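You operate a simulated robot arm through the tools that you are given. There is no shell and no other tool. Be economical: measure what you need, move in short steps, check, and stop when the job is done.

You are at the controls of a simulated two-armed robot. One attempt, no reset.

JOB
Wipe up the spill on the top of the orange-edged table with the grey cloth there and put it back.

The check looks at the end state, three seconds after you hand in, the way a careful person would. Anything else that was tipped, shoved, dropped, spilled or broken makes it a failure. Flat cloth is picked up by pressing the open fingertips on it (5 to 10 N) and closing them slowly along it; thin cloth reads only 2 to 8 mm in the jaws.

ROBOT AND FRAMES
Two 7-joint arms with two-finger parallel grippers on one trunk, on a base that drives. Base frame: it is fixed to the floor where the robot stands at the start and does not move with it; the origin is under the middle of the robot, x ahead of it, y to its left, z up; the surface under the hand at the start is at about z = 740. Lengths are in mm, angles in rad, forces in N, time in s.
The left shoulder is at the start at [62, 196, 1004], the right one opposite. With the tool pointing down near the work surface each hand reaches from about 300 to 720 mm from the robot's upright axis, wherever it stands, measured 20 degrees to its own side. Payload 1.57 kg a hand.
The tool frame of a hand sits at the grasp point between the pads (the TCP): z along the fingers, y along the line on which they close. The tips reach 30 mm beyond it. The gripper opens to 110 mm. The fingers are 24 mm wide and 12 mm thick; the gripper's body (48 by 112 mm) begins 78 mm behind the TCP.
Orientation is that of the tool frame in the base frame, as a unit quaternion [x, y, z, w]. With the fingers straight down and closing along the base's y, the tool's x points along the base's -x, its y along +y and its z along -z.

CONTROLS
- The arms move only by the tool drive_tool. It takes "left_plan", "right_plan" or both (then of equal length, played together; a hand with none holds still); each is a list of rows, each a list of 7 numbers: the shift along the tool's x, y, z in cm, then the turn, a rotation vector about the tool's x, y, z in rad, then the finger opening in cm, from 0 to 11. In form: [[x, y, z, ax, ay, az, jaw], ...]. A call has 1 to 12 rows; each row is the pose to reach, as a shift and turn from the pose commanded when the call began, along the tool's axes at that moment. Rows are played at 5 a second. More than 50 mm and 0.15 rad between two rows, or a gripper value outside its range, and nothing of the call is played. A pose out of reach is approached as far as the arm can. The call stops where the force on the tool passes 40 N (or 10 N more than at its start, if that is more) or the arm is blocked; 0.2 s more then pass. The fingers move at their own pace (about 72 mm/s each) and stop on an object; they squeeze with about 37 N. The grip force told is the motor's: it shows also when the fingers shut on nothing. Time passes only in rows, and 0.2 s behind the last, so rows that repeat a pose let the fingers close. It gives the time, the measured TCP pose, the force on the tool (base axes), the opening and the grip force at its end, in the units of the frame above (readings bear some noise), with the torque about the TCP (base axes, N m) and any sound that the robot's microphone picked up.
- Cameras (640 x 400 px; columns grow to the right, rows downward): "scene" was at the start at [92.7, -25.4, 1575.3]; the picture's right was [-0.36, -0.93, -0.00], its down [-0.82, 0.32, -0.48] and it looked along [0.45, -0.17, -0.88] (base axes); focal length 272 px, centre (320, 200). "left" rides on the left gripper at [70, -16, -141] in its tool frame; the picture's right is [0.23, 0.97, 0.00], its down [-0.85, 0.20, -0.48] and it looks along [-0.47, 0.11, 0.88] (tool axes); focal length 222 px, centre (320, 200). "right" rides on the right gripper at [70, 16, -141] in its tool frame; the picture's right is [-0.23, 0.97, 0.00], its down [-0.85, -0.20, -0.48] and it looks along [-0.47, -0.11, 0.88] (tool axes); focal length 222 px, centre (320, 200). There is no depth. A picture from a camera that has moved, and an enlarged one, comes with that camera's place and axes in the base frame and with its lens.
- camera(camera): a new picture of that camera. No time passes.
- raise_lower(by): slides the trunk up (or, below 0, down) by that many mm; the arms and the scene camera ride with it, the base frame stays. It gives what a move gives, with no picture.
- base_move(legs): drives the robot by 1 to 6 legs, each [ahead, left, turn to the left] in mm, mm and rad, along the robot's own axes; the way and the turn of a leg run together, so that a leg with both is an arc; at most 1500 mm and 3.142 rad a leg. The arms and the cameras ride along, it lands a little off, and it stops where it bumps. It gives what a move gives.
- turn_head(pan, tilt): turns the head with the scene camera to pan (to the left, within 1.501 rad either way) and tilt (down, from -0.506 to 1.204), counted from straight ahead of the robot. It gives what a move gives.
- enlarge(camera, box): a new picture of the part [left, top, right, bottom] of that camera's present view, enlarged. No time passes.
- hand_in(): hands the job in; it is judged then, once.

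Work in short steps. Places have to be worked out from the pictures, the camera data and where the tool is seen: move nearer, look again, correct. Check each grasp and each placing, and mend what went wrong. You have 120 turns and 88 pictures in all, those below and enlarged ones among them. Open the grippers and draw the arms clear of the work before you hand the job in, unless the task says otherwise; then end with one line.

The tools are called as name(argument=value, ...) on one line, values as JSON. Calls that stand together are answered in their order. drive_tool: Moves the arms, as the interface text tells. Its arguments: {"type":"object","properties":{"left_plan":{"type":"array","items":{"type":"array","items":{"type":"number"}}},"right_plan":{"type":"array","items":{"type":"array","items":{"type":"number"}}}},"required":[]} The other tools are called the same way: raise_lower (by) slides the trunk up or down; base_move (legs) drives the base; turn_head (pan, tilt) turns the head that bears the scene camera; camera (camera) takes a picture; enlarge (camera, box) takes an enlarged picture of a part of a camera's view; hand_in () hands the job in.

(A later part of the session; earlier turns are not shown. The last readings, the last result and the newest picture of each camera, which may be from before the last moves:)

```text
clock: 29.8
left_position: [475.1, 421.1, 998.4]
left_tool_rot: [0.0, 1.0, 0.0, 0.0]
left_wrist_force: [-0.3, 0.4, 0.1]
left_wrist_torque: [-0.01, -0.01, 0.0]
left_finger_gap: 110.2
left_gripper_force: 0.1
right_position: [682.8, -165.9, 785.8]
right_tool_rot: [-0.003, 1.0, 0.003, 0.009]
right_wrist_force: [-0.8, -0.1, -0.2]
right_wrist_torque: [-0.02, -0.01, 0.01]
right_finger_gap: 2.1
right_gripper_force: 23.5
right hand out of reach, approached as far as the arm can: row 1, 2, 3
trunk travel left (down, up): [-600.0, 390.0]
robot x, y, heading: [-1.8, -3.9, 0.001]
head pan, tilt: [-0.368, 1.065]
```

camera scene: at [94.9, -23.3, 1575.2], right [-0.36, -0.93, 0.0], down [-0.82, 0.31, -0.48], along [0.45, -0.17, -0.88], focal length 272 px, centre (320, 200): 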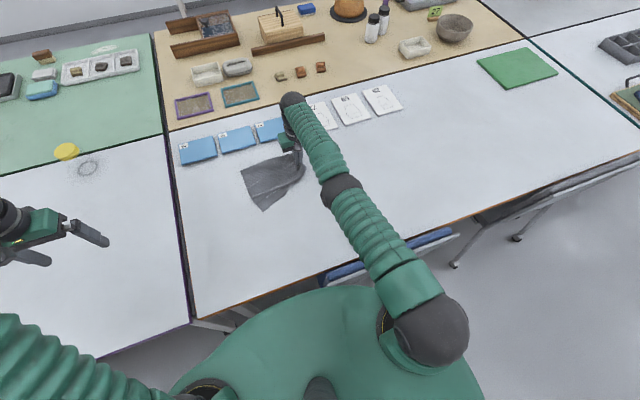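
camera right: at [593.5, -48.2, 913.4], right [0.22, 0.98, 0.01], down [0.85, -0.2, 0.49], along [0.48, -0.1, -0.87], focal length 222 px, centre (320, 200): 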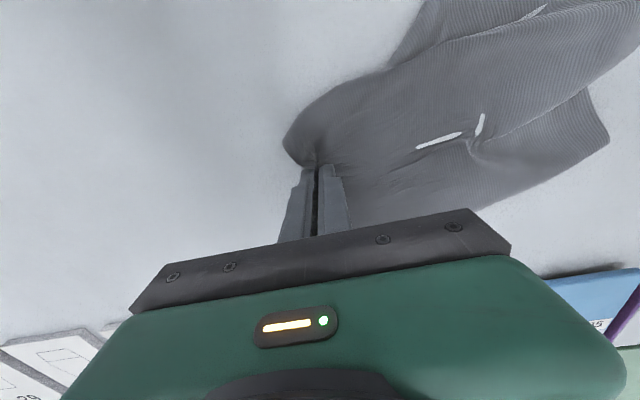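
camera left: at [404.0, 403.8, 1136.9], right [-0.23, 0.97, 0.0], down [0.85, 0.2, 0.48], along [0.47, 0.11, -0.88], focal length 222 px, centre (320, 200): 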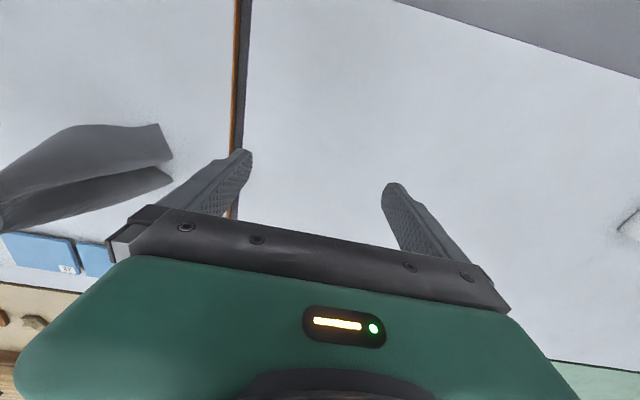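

Still stuck in x. I try going up and toward -y to leave this posture.

drive_tool(right_plan=[[0, -3, -3, 0, 0, 0, 0], [0, -6, -6, 0, 0, 0, 0], [0, -9, -10, 0, 0, 0, 0], [0, -12, -14, 0, 0, 0, 0], [0, -16, -17, 0, 0, 0, 0], [0, -20, -20, 0, 0, 0, 0]])

camera(camera="scene")

```text
clock: 31.2
left_position: [474.0, 420.2, 998.8]
left_tool_rot: [0.0, 1.0, 0.001, 0.002]
left_wrist_force: [-0.6, -1.3, 0.3]
left_wrist_torque: [-0.01, -0.03, -0.01]
left_finger_gap: 110.0
left_gripper_force: 0.1
right_position: [656.8, -358.4, 982.8]
right_tool_rot: [-0.004, 1.0, 0.004, 0.01]
right_wrist_force: [-0.4, -0.2, -0.1]
right_wrist_torque: [0.05, 0.01, -0.05]
right_finger_gap: 1.9
right_gripper_force: 24.0
right hand out of reach, approached as far as the arm can: row 2, 5, 6
trunk travel left (down, up): [-600.0, 390.0]
robot x, y, heading: [1.3, 1.2, -0.0]
head pan, tilt: [-0.368, 1.065]
```

```text
53 pictures are left
camera scene: at [93.1, -25.1, 1575.2], right [-0.36, -0.93, 0.0], down [-0.82, 0.32, -0.48], along [0.45, -0.17, -0.88], focal length 272 px, centre (320, 200)
```

scene: 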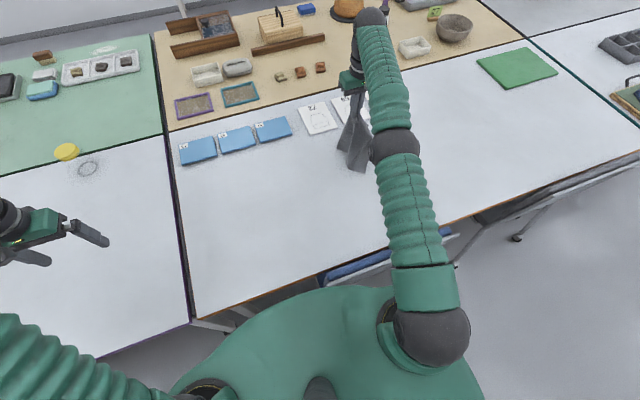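

It now follows again for some rows. I pull inward (toward robot) in x from this height.

drive_tool(right_plan=[[2, 0, 0, 0, 0, 0, 0], [4, 0, 0, 0, 0, 0, 0], [6, 0, 0, 0, 0, 0, 0], [8, 0, 0, 0, 0, 0, 0]])

```text
clock: 32.2
left_position: [473.8, 419.2, 1000.2]
left_tool_rot: [0.0, 1.0, 0.001, 0.001]
left_wrist_force: [-0.1, 0.7, -0.3]
left_wrist_torque: [-0.02, 0.01, 0.01]
left_finger_gap: 109.9
left_gripper_force: 0.0
right_position: [644.6, -380.2, 992.6]
right_tool_rot: [-0.004, 1.0, 0.003, 0.008]
right_wrist_force: [-0.1, -0.2, -0.4]
right_wrist_torque: [-0.01, -0.02, 0.0]
right_finger_gap: 1.9
right_gripper_force: 24.0
right hand out of reach, approached as far as the arm can: row 1, 2, 3, 4
trunk travel left (down, up): [-600.0, 390.0]
robot x, y, heading: [-0.1, 0.3, 0.002]
head pan, tilt: [-0.368, 1.065]
```

The arm seems held by a wrist limit in this posture. I try a turn about the tool's z (+) combined with the inward pull.

drive_tool(right_plan=[[0, 0, 0, 0, 0, 0.12, 0], [0, 0, 0, 0, 0, 0.24, 0], [0, 0, 0, 0, 0, 0.36, 0], [1, 0, 0, 0, 0, 0.48, 0], [2, 0, 0, 0, 0, 0.5, 0]])

```text
clock: 33.4
left_position: [475.6, 420.2, 998.6]
left_tool_rot: [0.0, 1.0, 0.0, 0.0]
left_wrist_force: [-0.6, 0.0, 0.1]
left_wrist_torque: [0.0, 0.02, 0.02]
left_finger_gap: 110.1
left_gripper_force: 0.0
right_position: [641.6, -386.9, 997.2]
right_tool_rot: [0.245, 0.969, 0.006, 0.007]
right_wrist_force: [0.7, 0.3, -1.4]
right_wrist_torque: [-0.02, 0.02, 0.02]
right_finger_gap: 2.1
right_gripper_force: 23.7
right hand out of reach, approached as far as the arm can: row 4, 5
trunk travel left (down, up): [-600.0, 390.0]
robot x, y, heading: [-1.6, -1.8, -0.003]
head pan, tilt: [-0.368, 1.065]
```

Rotation follows but radial motion doesn't. I turn back and test a tilt of the fingers outward, to see whether the wrist limit is what blocks folding.

drive_tool(right_plan=[[0, 0, 0, 0, 0, -0.12, 0], [0, 0, 0, 0, 0, -0.24, 0], [0, 0, 0, 0, 0, -0.36, 0], [0, 0, 0, 0, 0, -0.48, 0]])

drive_tool(right_plan=[[0, 0, 0, 0, -0.1, 0, 0], [0, 0, 0, 0, -0.2, 0, 0], [0, 0, 0, 0, -0.3, 0, 0], [0, 0, 0, 0, -0.4, 0, 0]])

camera(camera="scene")

```text
clock: 34.4
left_position: [474.5, 421.0, 999.2]
left_tool_rot: [0.0, 1.0, 0.0, 0.001]
left_wrist_force: [0.5, -0.2, 0.1]
left_wrist_torque: [-0.03, -0.03, 0.02]
left_finger_gap: 109.7
left_gripper_force: 0.1
right_position: [642.1, -385.3, 997.2]
right_tool_rot: [0.006, 1.0, 0.004, 0.009]
right_wrist_force: [0.2, 0.4, 0.1]
right_wrist_torque: [-0.01, 0.0, -0.01]
right_finger_gap: 2.1
right_gripper_force: 24.0
trunk travel left (down, up): [-600.0, 390.0]
robot x, y, heading: [-2.8, 3.3, 0.001]
head pan, tilt: [-0.368, 1.065]
```

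```text
clock: 35.4
left_position: [475.0, 420.0, 999.2]
left_tool_rot: [0.0, 1.0, 0.001, 0.001]
left_wrist_force: [0.0, 0.2, -1.0]
left_wrist_torque: [-0.01, 0.0, 0.01]
left_finger_gap: 110.1
left_gripper_force: 0.1
right_position: [727.0, -420.4, 1014.0]
right_tool_rot: [0.007, 0.978, 0.004, 0.206]
right_wrist_force: [0.0, 0.1, -0.4]
right_wrist_torque: [0.03, 0.02, -0.05]
right_finger_gap: 1.8
right_gripper_force: 23.6
right hand out of reach, approached as far as the arm can: row 1, 2, 3, 4
trunk travel left (down, up): [-600.0, 390.0]
robot x, y, heading: [-1.9, -0.9, 0.001]
head pan, tilt: [-0.368, 1.065]
```

```text
52 pictures are left
camera scene: at [94.8, -24.1, 1575.2], right [-0.36, -0.93, 0.0], down [-0.82, 0.32, -0.48], along [0.45, -0.17, -0.88], focal length 272 px, centre (320, 200)
```

scene: 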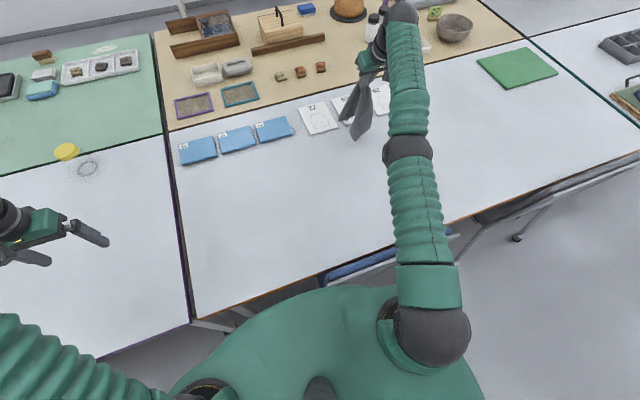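

The elbow seems to have passed its maximum stretch onto a stop, so inward commands push into the stop. I undo the tilt, then push outward over full stretch and straight back inward to flip it out.

drive_tool(right_plan=[[0, 0, 0, 0, 0.1, 0, 0], [0, 0, 0, 0, 0.2, 0, 0], [0, 0, 0, 0, 0.3, 0, 0], [0, 0, 0, 0, 0.4, 0, 0]])

drive_tool(right_plan=[[-4, -1.3, -1.5, 0, 0, 0, 0], [-8, -2.6, -3, 0, 0, 0, 0], [-8, -2.6, -3, 0, 0, 0, 0]])

drive_tool(right_plan=[[3, 1, 1, 0, 0, 0, 0], [6, 2, 2, 0, 0, 0, 0]])

```text
clock: 36.4
left_position: [475.5, 421.4, 997.9]
left_tool_rot: [0.0, 1.0, 0.0, 0.001]
left_wrist_force: [-0.4, 0.6, 0.1]
left_wrist_torque: [0.02, 0.02, 0.02]
left_finger_gap: 110.1
left_gripper_force: 0.1
right_position: [639.0, -380.3, 1015.4]
right_tool_rot: [0.008, 1.0, 0.003, 0.007]
right_wrist_force: [-0.1, -0.1, -0.2]
right_wrist_torque: [0.01, -0.05, -0.03]
right_finger_gap: 1.8
right_gripper_force: 23.5
right hand out of reach, approached as far as the arm can: row 1, 2, 3, 4
trunk travel left (down, up): [-600.0, 390.0]
robot x, y, heading: [-2.2, 0.2, 0.001]
head pan, tilt: [-0.368, 1.065]
```

```text
clock: 37.2
left_position: [475.7, 421.0, 997.4]
left_tool_rot: [-0.001, 1.0, 0.0, 0.001]
left_wrist_force: [0.2, -0.3, 0.4]
left_wrist_torque: [0.01, 0.0, 0.01]
left_finger_gap: 110.1
left_gripper_force: 0.0
right_position: [641.9, -381.9, 1022.5]
right_tool_rot: [0.006, 1.0, 0.004, 0.008]
right_wrist_force: [-0.3, 0.6, -0.2]
right_wrist_torque: [-0.01, -0.04, -0.03]
right_finger_gap: 1.9
right_gripper_force: 23.3
right hand out of reach, approached as far as the arm can: row 1, 2, 3
trunk travel left (down, up): [-600.0, 390.0]
robot x, y, heading: [-1.8, -1.0, -0.001]
head pan, tilt: [-0.368, 1.065]
```

```text
clock: 37.8
left_position: [470.0, 422.9, 998.8]
left_tool_rot: [0.0, 1.0, -0.002, 0.002]
left_wrist_force: [-0.1, -0.7, 0.4]
left_wrist_torque: [-0.02, -0.01, 0.0]
left_finger_gap: 110.0
left_gripper_force: 0.0
right_position: [582.2, -358.1, 1006.5]
right_tool_rot: [0.008, 1.0, 0.001, 0.016]
right_wrist_force: [0.3, -0.3, 0.9]
right_wrist_torque: [0.0, -0.08, -0.03]
right_finger_gap: 2.2
right_gripper_force: 23.5
right hand out of reach, approached as far as the arm can: row 1
trunk travel left (down, up): [-600.0, 390.0]
robot x, y, heading: [-1.6, 1.1, -0.001]
head pan, tilt: [-0.368, 1.065]
```

The elbow is free again (x went to 582). I now carry the cloth to about (520, 0, 985), well within reach.

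drive_tool(right_plan=[[2, 2, 0, 0, 0, 0, 0], [4, 4, 0, 0, 0, 0, 0], [6, 7, 0, 0, 0, 0, 0], [6.5, 11, 0, 0, 0, 0, 0], [6.5, 15, 0, 0, 0, 0, 0], [6.5, 19, 0, 0, 0, 0, 0], [6.5, 23, 0, 0, 0, 0, 0], [6.5, 27, 0, 0, 0, 0, 0], [6.5, 31, 0, 0, 0, 0, 0], [6.5, 35, 0, 0, 0, 0, 0], [6.5, 35.5, 2, 0, 0, 0, 0]])

camera(camera="left")

camera(camera="scene")

```text
clock: 40.2
left_position: [475.4, 422.6, 998.9]
left_tool_rot: [0.001, 1.0, 0.0, 0.001]
left_wrist_force: [-0.9, 0.2, -0.8]
left_wrist_torque: [0.0, 0.03, 0.01]
left_finger_gap: 109.8
left_gripper_force: 0.0
right_position: [527.1, -4.1, 988.7]
right_tool_rot: [0.007, 1.0, 0.002, 0.008]
right_wrist_force: [-1.0, 0.0, -1.0]
right_wrist_torque: [-0.02, 0.01, -0.01]
right_finger_gap: 2.0
right_gripper_force: 23.6
trunk travel left (down, up): [-600.0, 390.0]
robot x, y, heading: [-0.9, 3.5, 0.006]
head pan, tilt: [-0.368, 1.065]
```

```text
51 pictures are left
camera left: at [404.7, 404.1, 1138.8], right [-0.23, 0.97, 0.0], down [0.85, 0.2, 0.48], along [0.47, 0.11, -0.88], focal length 222 px, centre (320, 200)
```

left: 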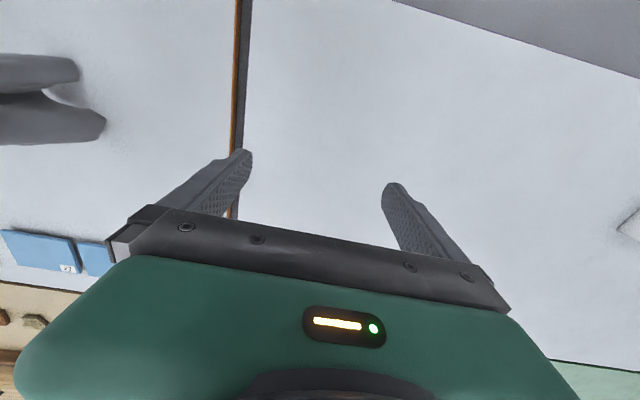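

```text
50 pictures are left
camera scene: at [94.6, -20.5, 1575.3], right [-0.36, -0.93, 0.0], down [-0.82, 0.31, -0.48], along [0.45, -0.18, -0.88], focal length 272 px, centre (320, 200)
```

scene: 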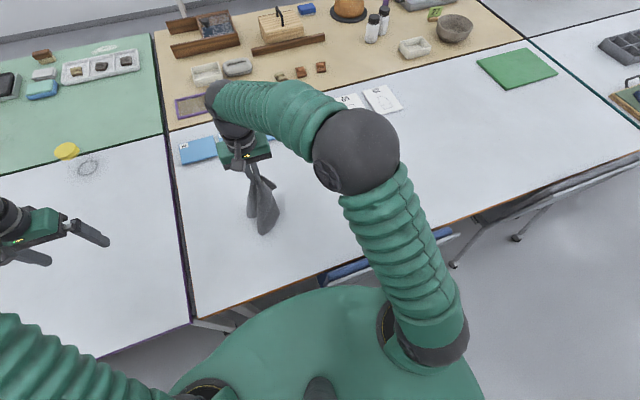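

Now I lay the cloth down in an arc toward -y, with its lower end landing first.

drive_tool(right_plan=[[0, 0, 2, 0, 0, 0, 0], [0, -2, 4, 0, 0, 0, 0], [0, -5, 6, 0, 0, 0, 0], [0, -8, 8, 0, 0, 0, 0], [0, -11, 10, 0, 0, 0, 0], [0, -14, 12.5, 0, 0, 0, 0], [0, -17, 15, 0, 0, 0, 0], [0, -19, 17.5, 0, 0, 0, 0], [0, -21, 20, 0, 0, 0, 0], [0, -24, 20.6, 0, 0, 0, 0]])

camera(camera="right")

camera(camera="scene")

```text
clock: 42.4
left_position: [474.4, 420.4, 998.6]
left_tool_rot: [0.0, 1.0, 0.0, 0.0]
left_wrist_force: [0.2, -0.4, -0.4]
left_wrist_torque: [0.01, 0.01, -0.05]
left_finger_gap: 110.0
left_gripper_force: 0.0
right_position: [527.2, -244.7, 780.2]
right_tool_rot: [0.007, 1.0, 0.004, 0.01]
right_wrist_force: [-0.1, 0.1, 0.2]
right_wrist_torque: [0.02, 0.0, -0.04]
right_finger_gap: 2.1
right_gripper_force: 23.0
trunk travel left (down, up): [-600.0, 390.0]
robot x, y, heading: [-1.3, -1.5, -0.002]
head pan, tilt: [-0.368, 1.065]
```

```text
49 pictures are left
camera right: at [455.0, -227.7, 920.6], right [0.24, 0.97, 0.01], down [0.84, -0.21, 0.49], along [0.48, -0.11, -0.87], focal length 222 px, centre (320, 200)
```

right: 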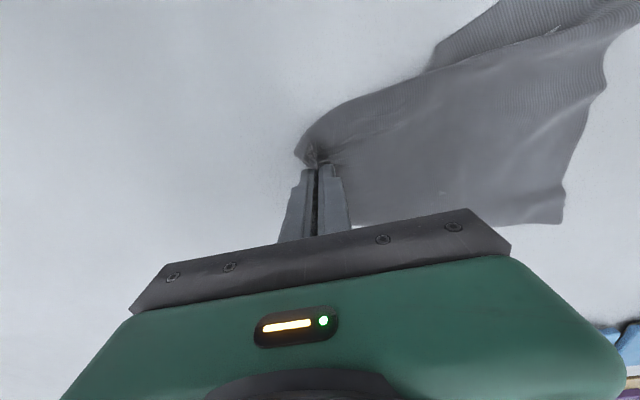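

```text
48 pictures are left
camera scene: at [93.8, -24.1, 1575.3], right [-0.36, -0.93, 0.0], down [-0.82, 0.32, -0.48], along [0.45, -0.17, -0.88], focal length 272 px, centre (320, 200)
```

scene: 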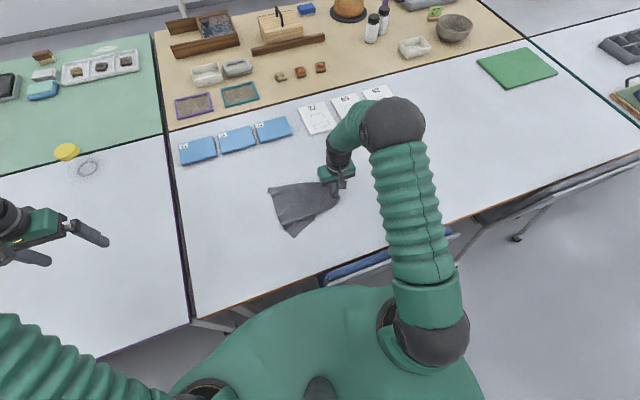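

The cloth is laid in a fan. I lower a little, release, lift and draw the right hand aside for a look.

drive_tool(right_plan=[[0, 0, 0.6, 0, 0, 0, 0], [0, 0, 0.6, 0, 0, 0, 1.5], [0, 0, 0.6, 0, 0, 0, 3], [0, 0, 0.4, 0, 0, 0, 5], [0, 0, -1, 0, 0, 0, 6], [0, 0, -4, 0, 0, 0, 6], [0, -4, -8, 0, 0, 0, 6], [0, -8, -12, 0, 0, 0, 6], [1, -12, -15, 0, 0, 0, 6], [3, -16, -15, 0, 0, 0, 6], [4, -20, -15, 0, 0, 0, 6], [6, -24, -15, 0, 0, 0, 6]])

enlarge(camera="scene", box=[200, 130, 400, 260])

```text
refused: row 7 steps farther than a row can; nothing moved
```

```text
3.08 times, centred on (300, 195) of scene
camera zoom: at [93.8, -24.1, 1575.3], right [-0.36, -0.93, 0.0], down [-0.82, 0.32, -0.48], along [0.45, -0.17, -0.88], focal length 838 px, centre (382, 215)
```

zoom: 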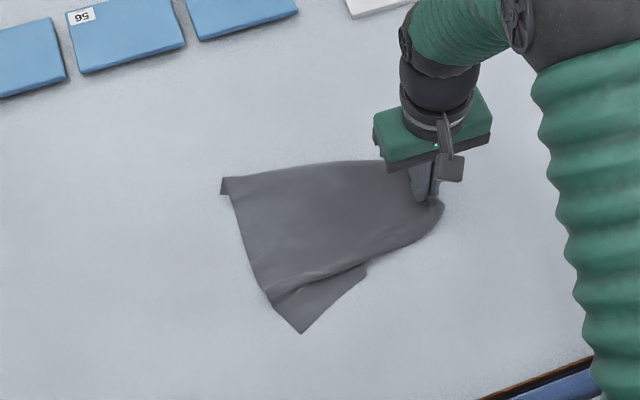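

Same release with smaller steps.

drive_tool(right_plan=[[0, 0, 0.6, 0, 0, 0, 0], [0, 0, 0.6, 0, 0, 0, 1.5], [0, 0, 0.6, 0, 0, 0, 3], [0, 0, 0.4, 0, 0, 0, 4], [0, 0, -1, 0, 0, 0, 4], [0, 0, -4, 0, 0, 0, 4], [0, -3, -7, 0, 0, 0, 4], [0, -6, -10, 0, 0, 0, 4], [1, -9, -13, 0, 0, 0, 4], [2, -13, -14, 0, 0, 0, 4], [3, -17, -14, 0, 0, 0, 4], [4, -21, -14, 0, 0, 0, 4]])

enlarge(camera="scene", box=[200, 130, 400, 260])

camera(camera="right")

```text
clock: 45.0
left_position: [474.1, 419.1, 998.6]
left_tool_rot: [0.0, 1.0, 0.001, 0.001]
left_wrist_force: [0.2, -0.6, 0.6]
left_wrist_torque: [0.0, -0.03, 0.01]
left_finger_gap: 110.2
left_gripper_force: 0.1
right_position: [482.4, -455.1, 917.4]
right_tool_rot: [0.007, 1.0, 0.004, 0.01]
right_wrist_force: [-0.4, -0.1, 0.1]
right_wrist_torque: [-0.02, -0.01, -0.01]
right_finger_gap: 40.0
right_gripper_force: 0.0
trunk travel left (down, up): [-600.0, 390.0]
robot x, y, heading: [-0.4, -0.1, 0.002]
head pan, tilt: [-0.368, 1.065]
```

```text
3.08 times, centred on (300, 195) of scene
camera zoom: at [92.9, -25.6, 1575.3], right [-0.36, -0.93, 0.0], down [-0.82, 0.32, -0.48], along [0.45, -0.17, -0.88], focal length 838 px, centre (382, 215)
```

zoom: 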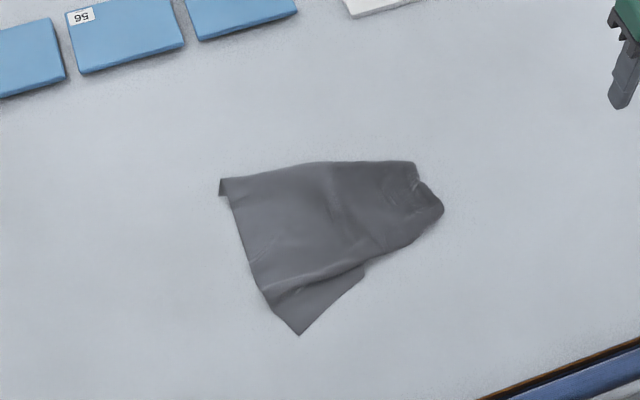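

```text
45 pictures are left
camera right: at [409.5, -438.8, 1058.5], right [0.24, 0.97, 0.01], down [0.84, -0.21, 0.49], along [0.48, -0.11, -0.87], focal length 222 px, centre (320, 200)
```

right: 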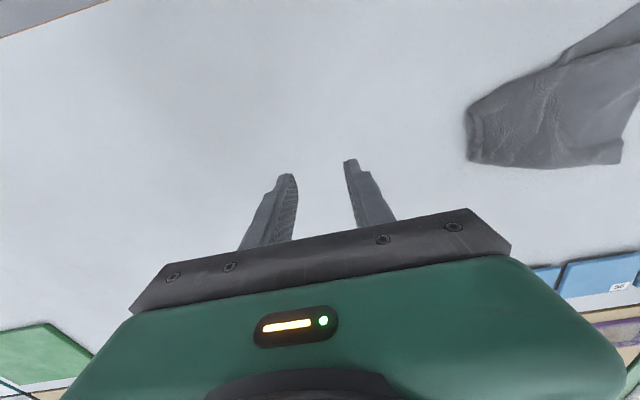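

The cloth lies as a fan at about x 417–630, y -254..-29, with folds under. I bring the left hand over it for a close look and for pulling its left edge home.

drive_tool(left_plan=[[0, -4.5, 0, 0, 0, 0, 6], [0, -9, 0, 0, 0, 0, 6], [0, -13.5, 0, 0, 0, 0, 6], [0, -18, 0, 0, 0, 0, 6], [0, -22.5, 0, 0, 0, 0, 6], [0, -27, 0, 0, 0, 0, 6], [0.5, -31.5, 0, 0, 0, 0, 6], [1, -36, 0, 0, 0, 0, 6], [1.5, -40, 0, 0, 0, 0, 6], [2, -44, 0, 0, 0, 0, 6], [2, -48, 0, 0, 0, 0, 6], [2, -51, 0, 0, 0, 0, 6]])

enlarge(camera="left", box=[160, 40, 480, 240])

```text
clock: 47.6
left_position: [456.2, -88.3, 1006.9]
left_tool_rot: [-0.005, 1.0, -0.003, 0.005]
left_wrist_force: [-0.5, -1.1, -0.6]
left_wrist_torque: [0.0, 0.02, 0.01]
left_finger_gap: 60.0
left_gripper_force: 0.1
right_position: [482.4, -454.9, 916.8]
right_tool_rot: [0.007, 1.0, 0.004, 0.008]
right_wrist_force: [1.0, 0.5, 0.0]
right_wrist_torque: [0.04, -0.01, -0.02]
right_finger_gap: 40.1
right_gripper_force: 0.0
trunk travel left (down, up): [-600.0, 390.0]
robot x, y, heading: [0.1, -1.8, 0.0]
head pan, tilt: [-0.368, 1.065]
```

```text
2.00 times, centred on (320, 140) of left
camera zoom: at [384.6, -105.6, 1147.4], right [-0.24, 0.97, -0.01], down [0.85, 0.21, 0.49], along [0.47, 0.11, -0.87], focal length 444 px, centre (320, 320)
```

zoom: 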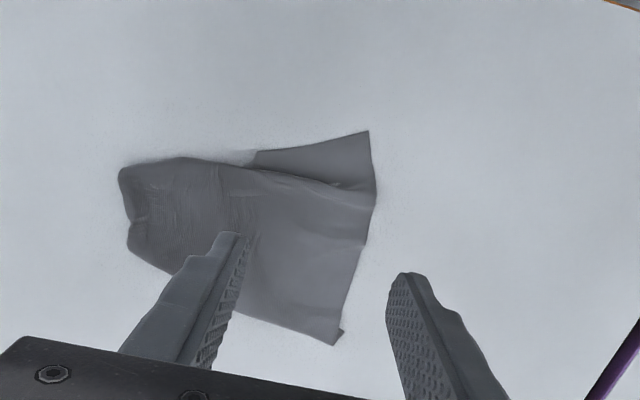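

B, the near-left corner, is at about (414,-57), and A, the far-left, at (630,-31). I'll put corners home one by one: first the left hand goes to B.

drive_tool(left_plan=[[1, 0.4, 4, 0, 0, 0, 4], [2, 0.8, 8, 0, 0, 0, 3], [2, 0.8, 12.5, 0, 0, 0, 3], [2, 0.8, 17, 0, 0, 0, 3], [2, 0.8, 21, 0, 0, 0, 3], [2, 0.8, 22.8, 0, 0, 0, 3]])

camera(camera="left")

```text
clock: 49.2
left_position: [455.6, -58.7, 781.2]
left_tool_rot: [-0.034, 0.999, -0.007, 0.009]
left_wrist_force: [-0.6, -0.4, 1.0]
left_wrist_torque: [0.03, -0.01, 0.0]
left_finger_gap: 29.9
left_gripper_force: 0.0
right_position: [479.6, -453.7, 916.9]
right_tool_rot: [0.007, 1.0, 0.004, 0.01]
right_wrist_force: [0.2, 0.6, -0.2]
right_wrist_torque: [-0.03, -0.05, 0.0]
right_finger_gap: 40.1
right_gripper_force: 0.2
trunk travel left (down, up): [-600.0, 390.0]
robot x, y, heading: [-1.6, 1.9, 0.003]
head pan, tilt: [-0.368, 1.065]
stopped in row 6 (left hand): the arm was blocked; the commanded pose is now the measured one
```

```text
43 pictures are left
camera left: at [383.3, -77.8, 921.3], right [-0.29, 0.96, -0.02], down [0.83, 0.26, 0.49], along [0.48, 0.13, -0.87], focal length 222 px, centre (320, 200)
```

left: 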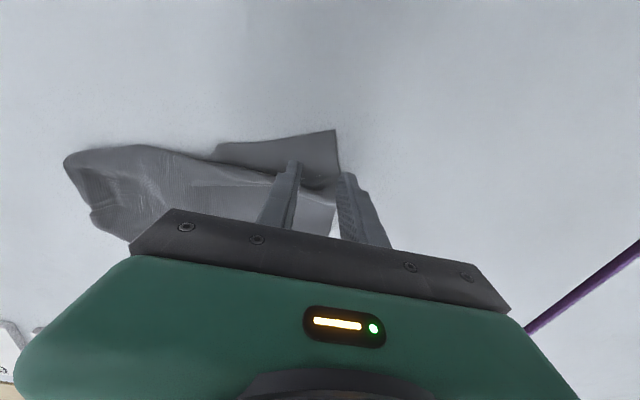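

The left arm is at its limit there. Instead I pinch the left edge's middle (farther out, x≈510) with the left hand and pull the whole cloth home first.

drive_tool(left_plan=[[0, 0, -1.5, 0, 0, 0, 4], [-3, -0.5, -1.5, 0, 0, 0.03, 4], [-6, -1, -1.5, 0, 0, 0.06, 4], [-6, -1.5, -0.5, 0, 0, 0.06, 4]])

camera(camera="left")

```text
clock: 50.2
left_position: [510.4, -72.0, 787.4]
left_tool_rot: [0.003, 1.0, -0.005, 0.008]
left_wrist_force: [0.2, -0.3, 0.5]
left_wrist_torque: [0.01, -0.02, 0.0]
left_finger_gap: 40.0
left_gripper_force: 0.1
right_position: [478.8, -453.4, 916.5]
right_tool_rot: [0.007, 1.0, 0.004, 0.01]
right_wrist_force: [-0.1, -0.4, -0.4]
right_wrist_torque: [-0.01, 0.03, -0.01]
right_finger_gap: 40.1
right_gripper_force: 0.0
trunk travel left (down, up): [-600.0, 390.0]
robot x, y, heading: [1.4, 1.8, 0.001]
head pan, tilt: [-0.368, 1.065]
```

```text
42 pictures are left
camera left: at [438.8, -87.5, 927.1], right [-0.22, 0.98, -0.01], down [0.85, 0.2, 0.49], along [0.48, 0.1, -0.87], focal length 222 px, centre (320, 200)
```

left: 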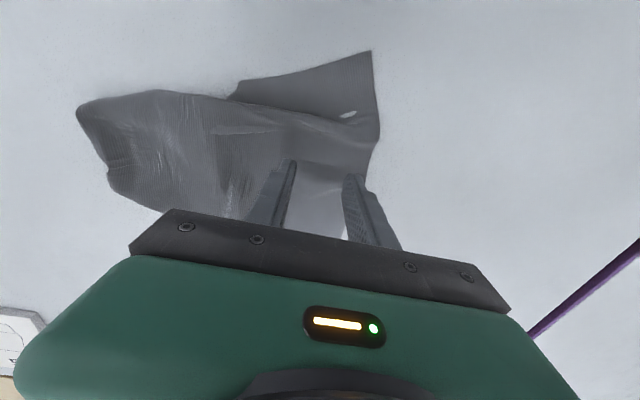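

Both tips are above the cloth near its left edge. I lower to contact.

drive_tool(left_plan=[[0, -0.3, 0.8, 0, 0, 0, 4], [0, -0.5, 1.2, 0, 0, 0, 4], [0, -0.5, 1.4, 0, 0, 0, 4], [0, -0.5, 1.55, 0, 0, 0, 4]])

```text
clock: 51.2
left_position: [512.5, -77.8, 771.2]
left_tool_rot: [0.003, 1.0, -0.006, 0.009]
left_wrist_force: [1.1, 0.6, 4.0]
left_wrist_torque: [0.07, 0.01, -0.01]
left_finger_gap: 40.2
left_gripper_force: 0.1
right_position: [480.2, -454.3, 918.8]
right_tool_rot: [0.007, 1.0, 0.003, 0.01]
right_wrist_force: [-0.2, 0.0, -0.1]
right_wrist_torque: [0.0, 0.01, 0.0]
right_finger_gap: 40.0
right_gripper_force: 0.0
trunk travel left (down, up): [-600.0, 390.0]
robot x, y, heading: [0.5, 0.6, -0.002]
head pan, tilt: [-0.368, 1.065]
```

Contact at 4 N. I add a touch more pressure and close slowly.

drive_tool(left_plan=[[0, 0, 0.05, 0, 0, 0, 3.5], [0, 0, 0.05, 0, 0, 0, 3], [0, 0, 0.05, 0, 0, 0, 2.5], [0, 0, 0.05, 0, 0, 0, 2], [0, 0, 0.05, 0, 0, 0, 1.5], [0, 0, 0.05, 0, 0, 0, 1], [0, 0, 0.05, 0, 0, 0, 0.5], [0, 0, 0.05, 0, 0, 0, 0], [0, 0, 0.05, 0, 0, 0, 0], [0, 0, -0.6, 0, 0, 0, 0]])

camera(camera="left")

```text
clock: 53.4
left_position: [513.3, -78.8, 776.6]
left_tool_rot: [0.002, 1.0, -0.005, 0.008]
left_wrist_force: [0.6, -0.7, 0.2]
left_wrist_torque: [0.01, 0.01, 0.01]
left_finger_gap: 1.8
left_gripper_force: 23.3
right_position: [481.2, -454.3, 917.4]
right_tool_rot: [0.007, 1.0, 0.004, 0.01]
right_wrist_force: [-0.4, 0.5, -0.9]
right_wrist_torque: [-0.02, -0.03, -0.01]
right_finger_gap: 40.1
right_gripper_force: 0.1
trunk travel left (down, up): [-600.0, 390.0]
robot x, y, heading: [-0.4, -0.7, -0.001]
head pan, tilt: [-0.368, 1.065]
```

```text
41 pictures are left
camera left: at [439.8, -93.9, 917.7], right [-0.22, 0.97, -0.01], down [0.85, 0.2, 0.49], along [0.48, 0.1, -0.87], focal length 222 px, centre (320, 200)
```

left: 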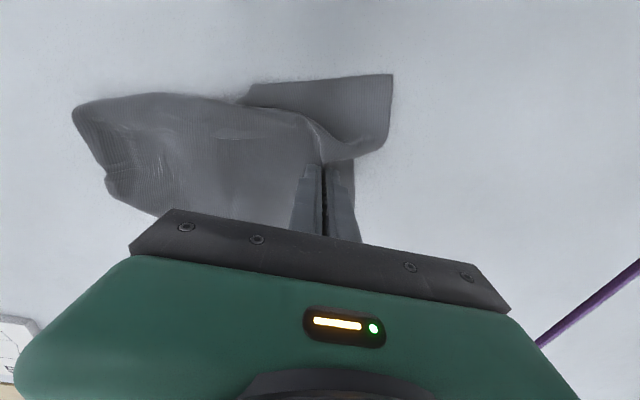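

Gripped. I drag the cloth in +y by 260 mm toward home.

drive_tool(left_plan=[[0, 2, 0, 0, 0, 0, 0], [-0.5, 4.5, 0, 0, 0, 0, 0], [-1, 7.5, 0, 0, 0, 0, 0], [-1.5, 10.5, 0, 0, 0, 0, 0], [-2, 13.5, 0, 0, 0, 0, 0], [-2.5, 16.5, 0, 0, 0, 0, 0], [-3, 19.5, 0, 0, 0, 0, 0], [-3, 22.5, 0, 0, 0, 0, 0], [-3, 25, 0, 0, 0, 0, 0], [-3, 26, 0, 0, 0, 0, 0]])

camera(camera="scene")

camera(camera="left")

```text
clock: 55.6
left_position: [544.3, 184.1, 774.7]
left_tool_rot: [0.002, 1.0, -0.005, 0.008]
left_wrist_force: [-0.4, 0.1, 0.0]
left_wrist_torque: [-0.02, -0.02, 0.01]
left_finger_gap: 1.7
left_gripper_force: 23.9
right_position: [481.2, -452.5, 918.8]
right_tool_rot: [0.007, 1.0, 0.003, 0.009]
right_wrist_force: [0.4, 0.3, -0.6]
right_wrist_torque: [0.02, 0.04, -0.03]
right_finger_gap: 39.9
right_gripper_force: 0.0
trunk travel left (down, up): [-600.0, 390.0]
robot x, y, heading: [-0.6, -1.7, -0.001]
head pan, tilt: [-0.368, 1.065]
```

```text
40 pictures are left
camera scene: at [94.4, -24.4, 1575.2], right [-0.36, -0.93, 0.0], down [-0.82, 0.32, -0.48], along [0.45, -0.17, -0.88], focal length 272 px, centre (320, 200)
```

scene: 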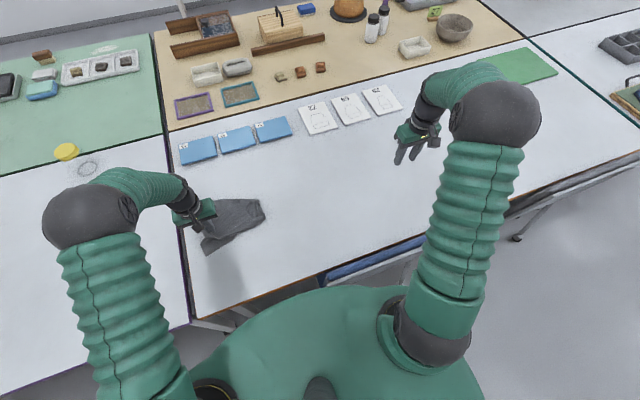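

```text
39 pictures are left
camera left: at [471.0, 167.5, 914.9], right [-0.22, 0.97, -0.01], down [0.85, 0.2, 0.49], along [0.48, 0.1, -0.87], focal length 222 px, centre (320, 200)
```

left: 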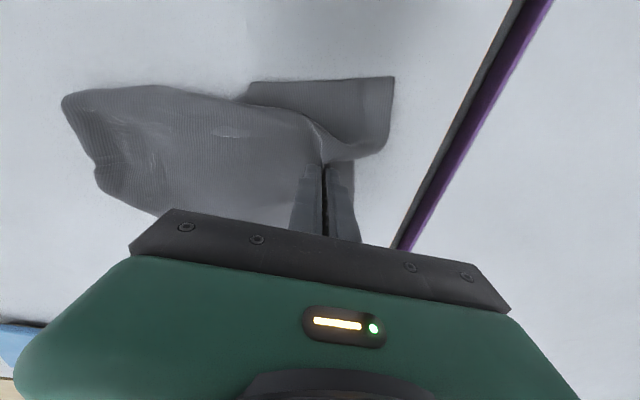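

The cloth is near home. I release, lift and step back along +y to view all of it.

drive_tool(left_plan=[[0, 0, 0.4, 0, 0, 0, 0], [0, 0, 0.4, 0, 0, 0, 1.5], [0, 0, 0.4, 0, 0, 0, 3], [0, 0, -1, 0, 0, 0, 4], [0, 0, -5, 0, 0, 0, 4], [2, 1, -9, 0, 0, 0, 4], [4, 2, -13, 0, 0, 0, 4], [6, 2, -16, 0, 0, 0, 4], [6, 2, -16, 0, 0, 0, 4]])

camera(camera="left")

enlarge(camera="scene", box=[170, 150, 330, 270])

```text
clock: 57.6
left_position: [481.5, 201.0, 939.2]
left_tool_rot: [0.002, 1.0, -0.005, 0.007]
left_wrist_force: [0.0, 0.2, -0.5]
left_wrist_torque: [0.03, 0.0, 0.03]
left_finger_gap: 40.0
left_gripper_force: 0.0
right_position: [481.7, -454.0, 918.4]
right_tool_rot: [0.008, 1.0, 0.004, 0.009]
right_wrist_force: [0.0, 0.1, 0.1]
right_wrist_torque: [0.01, 0.02, 0.02]
right_finger_gap: 39.8
right_gripper_force: 0.0
trunk travel left (down, up): [-600.0, 390.0]
robot x, y, heading: [-2.3, 5.6, -0.003]
head pan, tilt: [-0.368, 1.065]
```

```text
38 pictures are left
camera left: at [409.9, 185.7, 1078.9], right [-0.22, 0.97, -0.01], down [0.85, 0.2, 0.49], along [0.48, 0.1, -0.87], focal length 222 px, centre (320, 200)
```

left: 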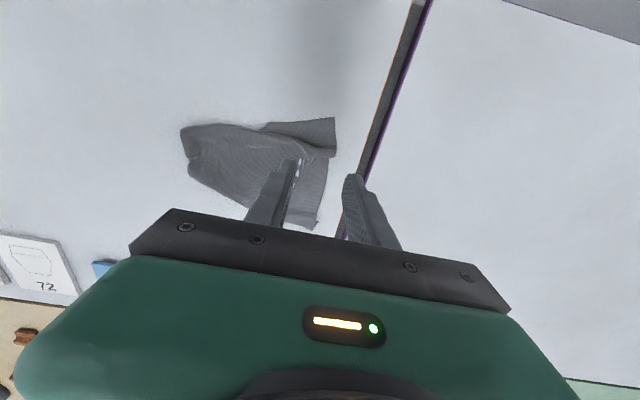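

```text
3.33 times, centred on (250, 210) of scene
camera zoom: at [94.6, -24.9, 1575.2], right [-0.36, -0.93, 0.0], down [-0.82, 0.32, -0.48], along [0.45, -0.17, -0.88], focal length 908 px, centre (553, 167)
```

zoom: 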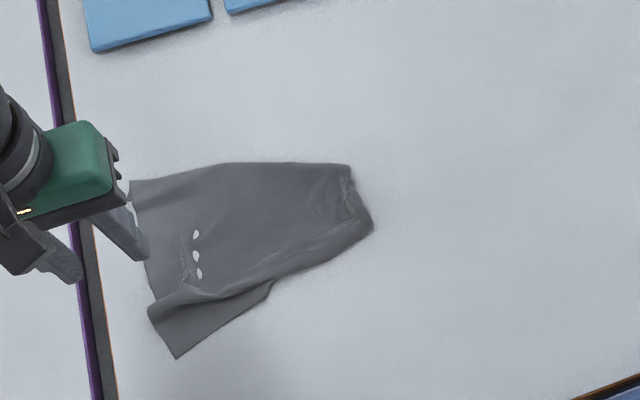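

Corner B is now at about (458,215), wanting (412,212). I go to pinch it with the left hand at (480,187).

drive_tool(left_plan=[[0, -0.7, 4, 0, 0, 0, 3], [0, -1.4, 8.5, 0, 0, 0, 3], [0, -1.4, 12.5, 0, 0, 0, 3], [0, -1.4, 15, 0, 0, 0, 3]])

camera(camera="left")

```text
clock: 58.6
left_position: [485.1, 187.3, 785.0]
left_tool_rot: [0.003, 1.0, -0.005, 0.007]
left_wrist_force: [0.1, 0.5, 0.4]
left_wrist_torque: [0.01, 0.0, -0.03]
left_finger_gap: 29.9
left_gripper_force: 0.2
right_position: [480.7, -453.5, 918.2]
right_tool_rot: [0.007, 1.0, 0.004, 0.01]
right_wrist_force: [0.3, 0.2, 1.2]
right_wrist_torque: [-0.02, 0.01, 0.0]
right_finger_gap: 40.1
right_gripper_force: 0.0
trunk travel left (down, up): [-600.0, 390.0]
robot x, y, heading: [-2.9, -1.3, -0.001]
head pan, tilt: [-0.368, 1.065]
```

```text
36 pictures are left
camera left: at [410.9, 172.4, 924.5], right [-0.22, 0.97, -0.01], down [0.85, 0.2, 0.49], along [0.48, 0.1, -0.87], focal length 222 px, centre (320, 200)
```

left: 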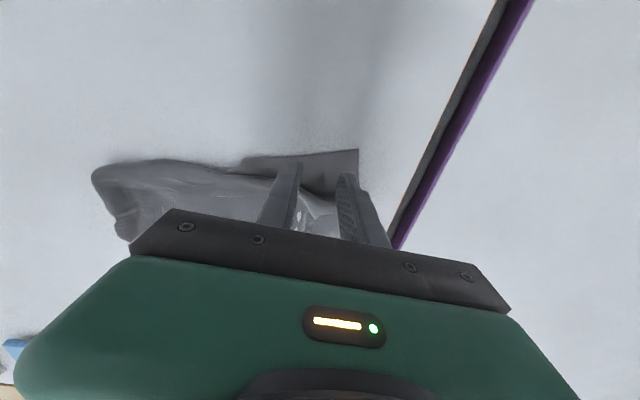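

I shift 7 mm nearer to the corner and lower to contact.

drive_tool(left_plan=[[0.7, 0.1, 0.6, 0, 0, 0, 3], [0.7, 0.1, 1.1, 0, 0, 0, 3], [0.7, 0.1, 1.35, 0, 0, 0, 3], [0.7, 0.1, 1.45, 0, 0, 0, 3]])

```text
clock: 59.6
left_position: [477.1, 188.5, 770.8]
left_tool_rot: [0.003, 1.0, -0.004, 0.01]
left_wrist_force: [1.0, 1.5, 17.8]
left_wrist_torque: [0.46, 0.16, -0.04]
left_finger_gap: 31.2
left_gripper_force: 0.3
right_position: [480.0, -453.9, 919.0]
right_tool_rot: [0.007, 1.0, 0.004, 0.011]
right_wrist_force: [0.1, -0.1, 1.0]
right_wrist_torque: [0.01, 0.01, -0.01]
right_finger_gap: 40.0
right_gripper_force: 0.0
trunk travel left (down, up): [-600.0, 390.0]
robot x, y, heading: [2.3, -0.4, 0.005]
head pan, tilt: [-0.368, 1.065]
```

A bit hard (17.8 N); I ease off 1 mm, then close slowly.

drive_tool(left_plan=[[0, 0, -0.08, 0, 0, 0, 3], [0, 0, -0.08, 0, 0, 0, 2.5], [0, 0, -0.06, 0, 0, 0, 2], [0, 0, -0.06, 0, 0, 0, 1.5], [0, 0, -0.06, 0, 0, 0, 1], [0, 0, -0.06, 0, 0, 0, 0.5], [0, 0, -0.06, 0, 0, 0, 0], [0, 0, -0.06, 0, 0, 0, 0], [0, 0, -0.5, 0, 0, 0, 0]])

camera(camera="left")

```text
clock: 61.6
left_position: [474.2, 188.4, 773.4]
left_tool_rot: [0.003, 1.0, -0.006, 0.007]
left_wrist_force: [0.1, 0.4, -0.5]
left_wrist_torque: [0.01, 0.01, 0.02]
left_finger_gap: 1.8
left_gripper_force: 23.8
right_position: [481.5, -454.0, 918.9]
right_tool_rot: [0.006, 1.0, 0.003, 0.01]
right_wrist_force: [-0.6, 0.5, 0.3]
right_wrist_torque: [-0.01, 0.0, -0.02]
right_finger_gap: 40.2
right_gripper_force: 0.1
trunk travel left (down, up): [-600.0, 390.0]
robot x, y, heading: [-1.6, 2.8, -0.0]
head pan, tilt: [-0.368, 1.065]
```

```text
35 pictures are left
camera left: at [403.1, 173.5, 915.0], right [-0.22, 0.97, -0.01], down [0.85, 0.2, 0.49], along [0.48, 0.1, -0.87], focal length 222 px, centre (320, 200)
```

left: 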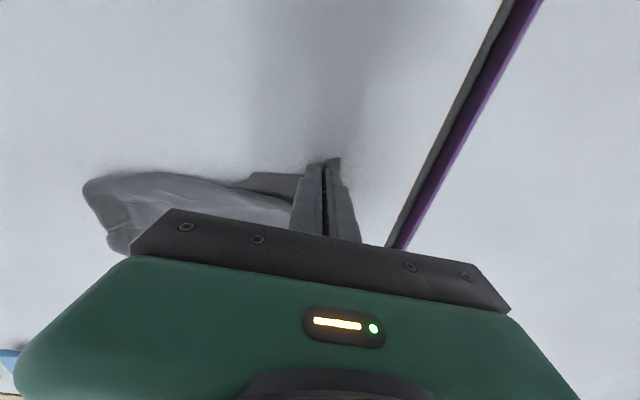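

Gripped at the corner. I pull it toward the robot by 55 mm to slide the flap out.

drive_tool(left_plan=[[1.5, 0.2, 0, 0, 0, 0, 0], [3, 0.4, 0, 0, 0, 0, 0], [4.5, 0.6, 0, 0, 0, 0, 0], [5.5, 0.8, 0, 0, 0, 0, 0]])

enlarge(camera="scene", box=[170, 150, 330, 270])

```text
clock: 62.6
left_position: [421.1, 197.7, 774.9]
left_tool_rot: [0.002, 1.0, -0.005, 0.008]
left_wrist_force: [0.7, -0.4, -0.5]
left_wrist_torque: [0.01, -0.01, -0.04]
left_finger_gap: 1.6
left_gripper_force: 23.9
right_position: [481.6, -453.6, 918.4]
right_tool_rot: [0.007, 1.0, 0.003, 0.01]
right_wrist_force: [-0.2, 0.4, 0.1]
right_wrist_torque: [0.03, 0.0, 0.01]
right_finger_gap: 39.8
right_gripper_force: 0.1
trunk travel left (down, up): [-600.0, 390.0]
robot x, y, heading: [-1.7, 1.5, 0.0]
head pan, tilt: [-0.368, 1.065]
```

```text
3.33 times, centred on (250, 210) of scene
camera zoom: at [93.5, -24.7, 1575.3], right [-0.36, -0.93, 0.0], down [-0.82, 0.32, -0.48], along [0.45, -0.17, -0.88], focal length 908 px, centre (553, 167)
```

zoom: 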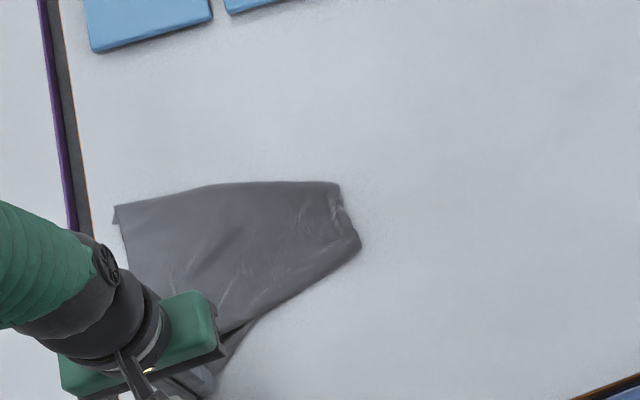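

The cloth just shifts as a whole; its right part is folded under. Since the left hand holds corner B, I lift it by that corner to let gravity open the folds, then re-lay it along its diagonal.

drive_tool(left_plan=[[-0.5, -0.5, -4, 0, 0, 0, 0], [-2, -2, -7.5, 0, 0, 0, 0], [-4, -4, -11, 0, 0, 0, 0], [-6, -6, -14.5, 0, 0, 0, 0], [-8, -8, -18, 0, 0, 0, 0], [-10, -10, -21.5, 0, 0, 0, 0], [-12, -12, -25, 0, 0, 0, 0], [-13.9, -13.8, -28.5, 0, 0, 0, 0], [-13.9, -13.8, -30, 0, 0, 0, 0], [-13.9, -13.8, -30, 0, 0, 0, 0]])

camera(camera="scene")

camera(camera="right")

```text
clock: 64.8
left_position: [555.8, 61.2, 1077.3]
left_tool_rot: [0.002, 1.0, -0.005, 0.007]
left_wrist_force: [0.3, 0.4, -1.0]
left_wrist_torque: [-0.02, 0.03, 0.0]
left_finger_gap: 2.0
left_gripper_force: 23.0
right_position: [480.7, -453.3, 917.4]
right_tool_rot: [0.008, 1.0, 0.002, 0.01]
right_wrist_force: [0.1, 0.0, -0.6]
right_wrist_torque: [-0.03, -0.01, -0.04]
right_finger_gap: 39.9
right_gripper_force: 0.0
trunk travel left (down, up): [-600.0, 390.0]
robot x, y, heading: [0.3, 2.2, 0.004]
head pan, tilt: [-0.368, 1.065]
```

```text
33 pictures are left
camera scene: at [94.2, -25.2, 1575.2], right [-0.36, -0.93, 0.0], down [-0.82, 0.32, -0.48], along [0.45, -0.17, -0.88], focal length 272 px, centre (320, 200)
```

scene: 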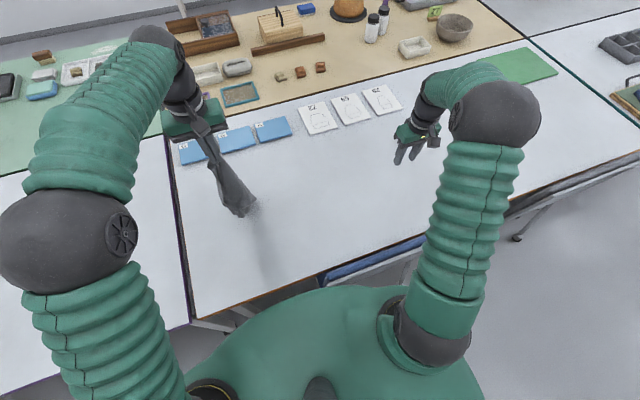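

```text
32 pictures are left
camera right: at [408.6, -436.7, 1059.5], right [0.24, 0.97, 0.01], down [0.84, -0.21, 0.49], along [0.48, -0.11, -0.87], focal length 222 px, centre (320, 200)
```

right: 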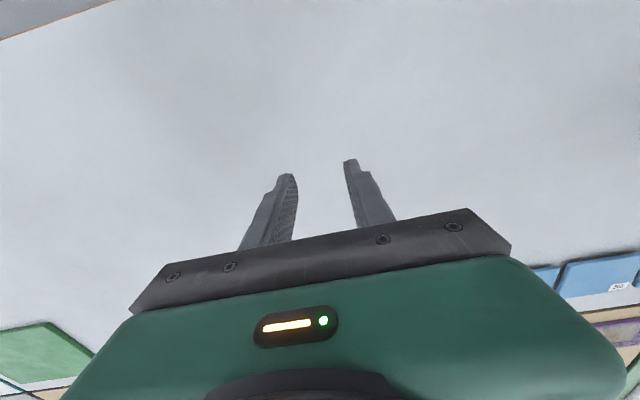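

It hangs from the corner, bottom near (575,80). I lay it in an arc toward (-x,+y), so the far corner lands first.

drive_tool(left_plan=[[0.5, 0.5, 4, 0, 0, 0, 0], [2, 2, 8, 0, 0, 0, 0], [4, 4, 11.5, 0, 0, 0, 0], [6, 6, 15, 0, 0, 0, 0], [8.3, 8.5, 18, 0, 0, 0, 0], [10.6, 11, 21, 0, 0, 0, 0], [13, 13.5, 24, 0, 0, 0, 0], [15, 15.6, 26.5, 0, 0, 0, 0], [17, 17.6, 28.5, 0, 0, 0, 0], [18.6, 19.4, 29.2, 0, 0, 0, 0]])

camera(camera="scene")

camera(camera="left")

```text
clock: 67.0
left_position: [374.1, 256.7, 781.8]
left_tool_rot: [0.003, 1.0, -0.006, 0.008]
left_wrist_force: [0.9, 0.0, 0.0]
left_wrist_torque: [0.03, -0.03, 0.03]
left_finger_gap: 2.2
left_gripper_force: 23.3
right_position: [479.2, -452.6, 919.4]
right_tool_rot: [0.006, 1.0, 0.004, 0.009]
right_wrist_force: [-0.4, 0.8, 0.3]
right_wrist_torque: [-0.01, -0.01, 0.01]
right_finger_gap: 40.1
right_gripper_force: 0.0
trunk travel left (down, up): [-600.0, 390.0]
robot x, y, heading: [2.0, 4.1, -0.001]
head pan, tilt: [-0.368, 1.065]
```

```text
31 pictures are left
camera scene: at [93.1, -23.3, 1575.3], right [-0.36, -0.93, 0.0], down [-0.82, 0.32, -0.48], along [0.45, -0.17, -0.88], focal length 272 px, centre (320, 200)
```

scene: 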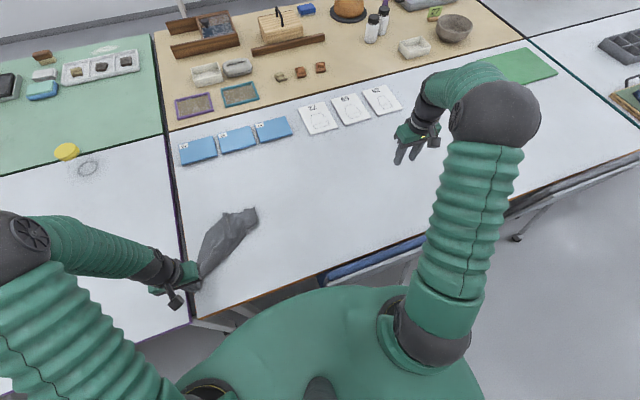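

```text
30 pictures are left
camera left: at [300.4, 240.2, 922.6], right [-0.22, 0.97, -0.01], down [0.85, 0.2, 0.49], along [0.48, 0.1, -0.87], focal length 222 px, centre (320, 200)
```

left: 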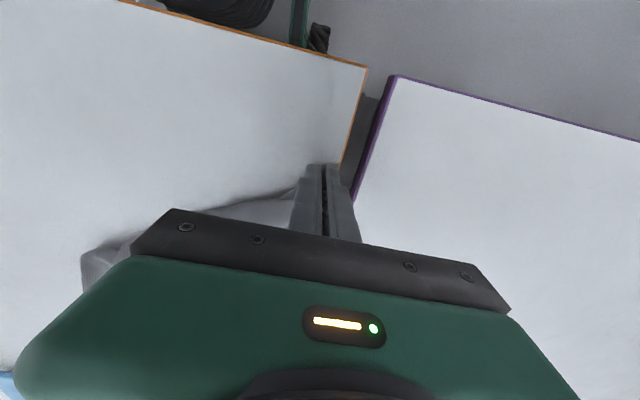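

It's laid as a strip along the diagonal. I release, lift and swing clear to see the corners.

drive_tool(left_plan=[[0, 0, 0.6, 0, 0, 0, 0], [0, 0, 0.8, 0, 0, 0, 1.5], [0, 0, 0.8, 0, 0, 0, 3], [0, 0, -1, 0, 0, 0, 4], [0, 0, -5, 0, 0, 0, 4], [0, 2, -9, 0, 0, 0, 4], [0, 4, -13, 0, 0, 0, 4], [0, 8, -15, 0, 0, 0, 4], [0, 12, -15, 0, 0, 0, 4]])

enlarge(camera="scene", box=[150, 180, 310, 300])

```text
clock: 69.0
left_position: [372.3, 376.6, 929.9]
left_tool_rot: [0.003, 1.0, -0.006, 0.007]
left_wrist_force: [0.2, -0.3, 0.2]
left_wrist_torque: [0.01, 0.02, -0.01]
left_finger_gap: 39.9
left_gripper_force: 0.0
right_position: [481.6, -451.4, 918.3]
right_tool_rot: [0.006, 1.0, 0.003, 0.01]
right_wrist_force: [1.0, 0.6, 0.2]
right_wrist_torque: [-0.01, 0.03, -0.01]
right_finger_gap: 40.2
right_gripper_force: 0.0
trunk travel left (down, up): [-600.0, 390.0]
robot x, y, heading: [0.3, -0.1, -0.002]
head pan, tilt: [-0.368, 1.065]
```

```text
3.33 times, centred on (230, 240) of scene
camera zoom: at [94.3, -21.4, 1575.2], right [-0.36, -0.93, 0.0], down [-0.82, 0.31, -0.48], along [0.45, -0.18, -0.88], focal length 908 px, centre (620, 67)
```

zoom: 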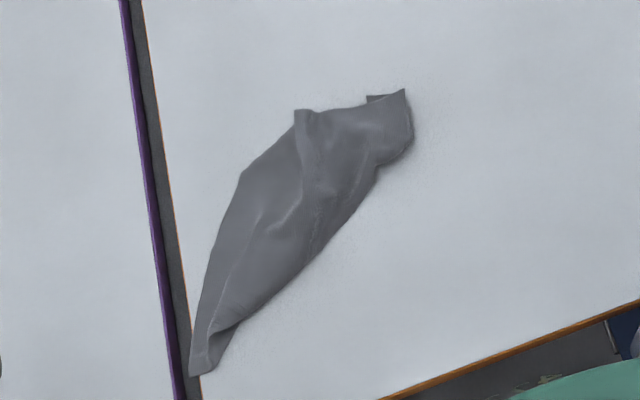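

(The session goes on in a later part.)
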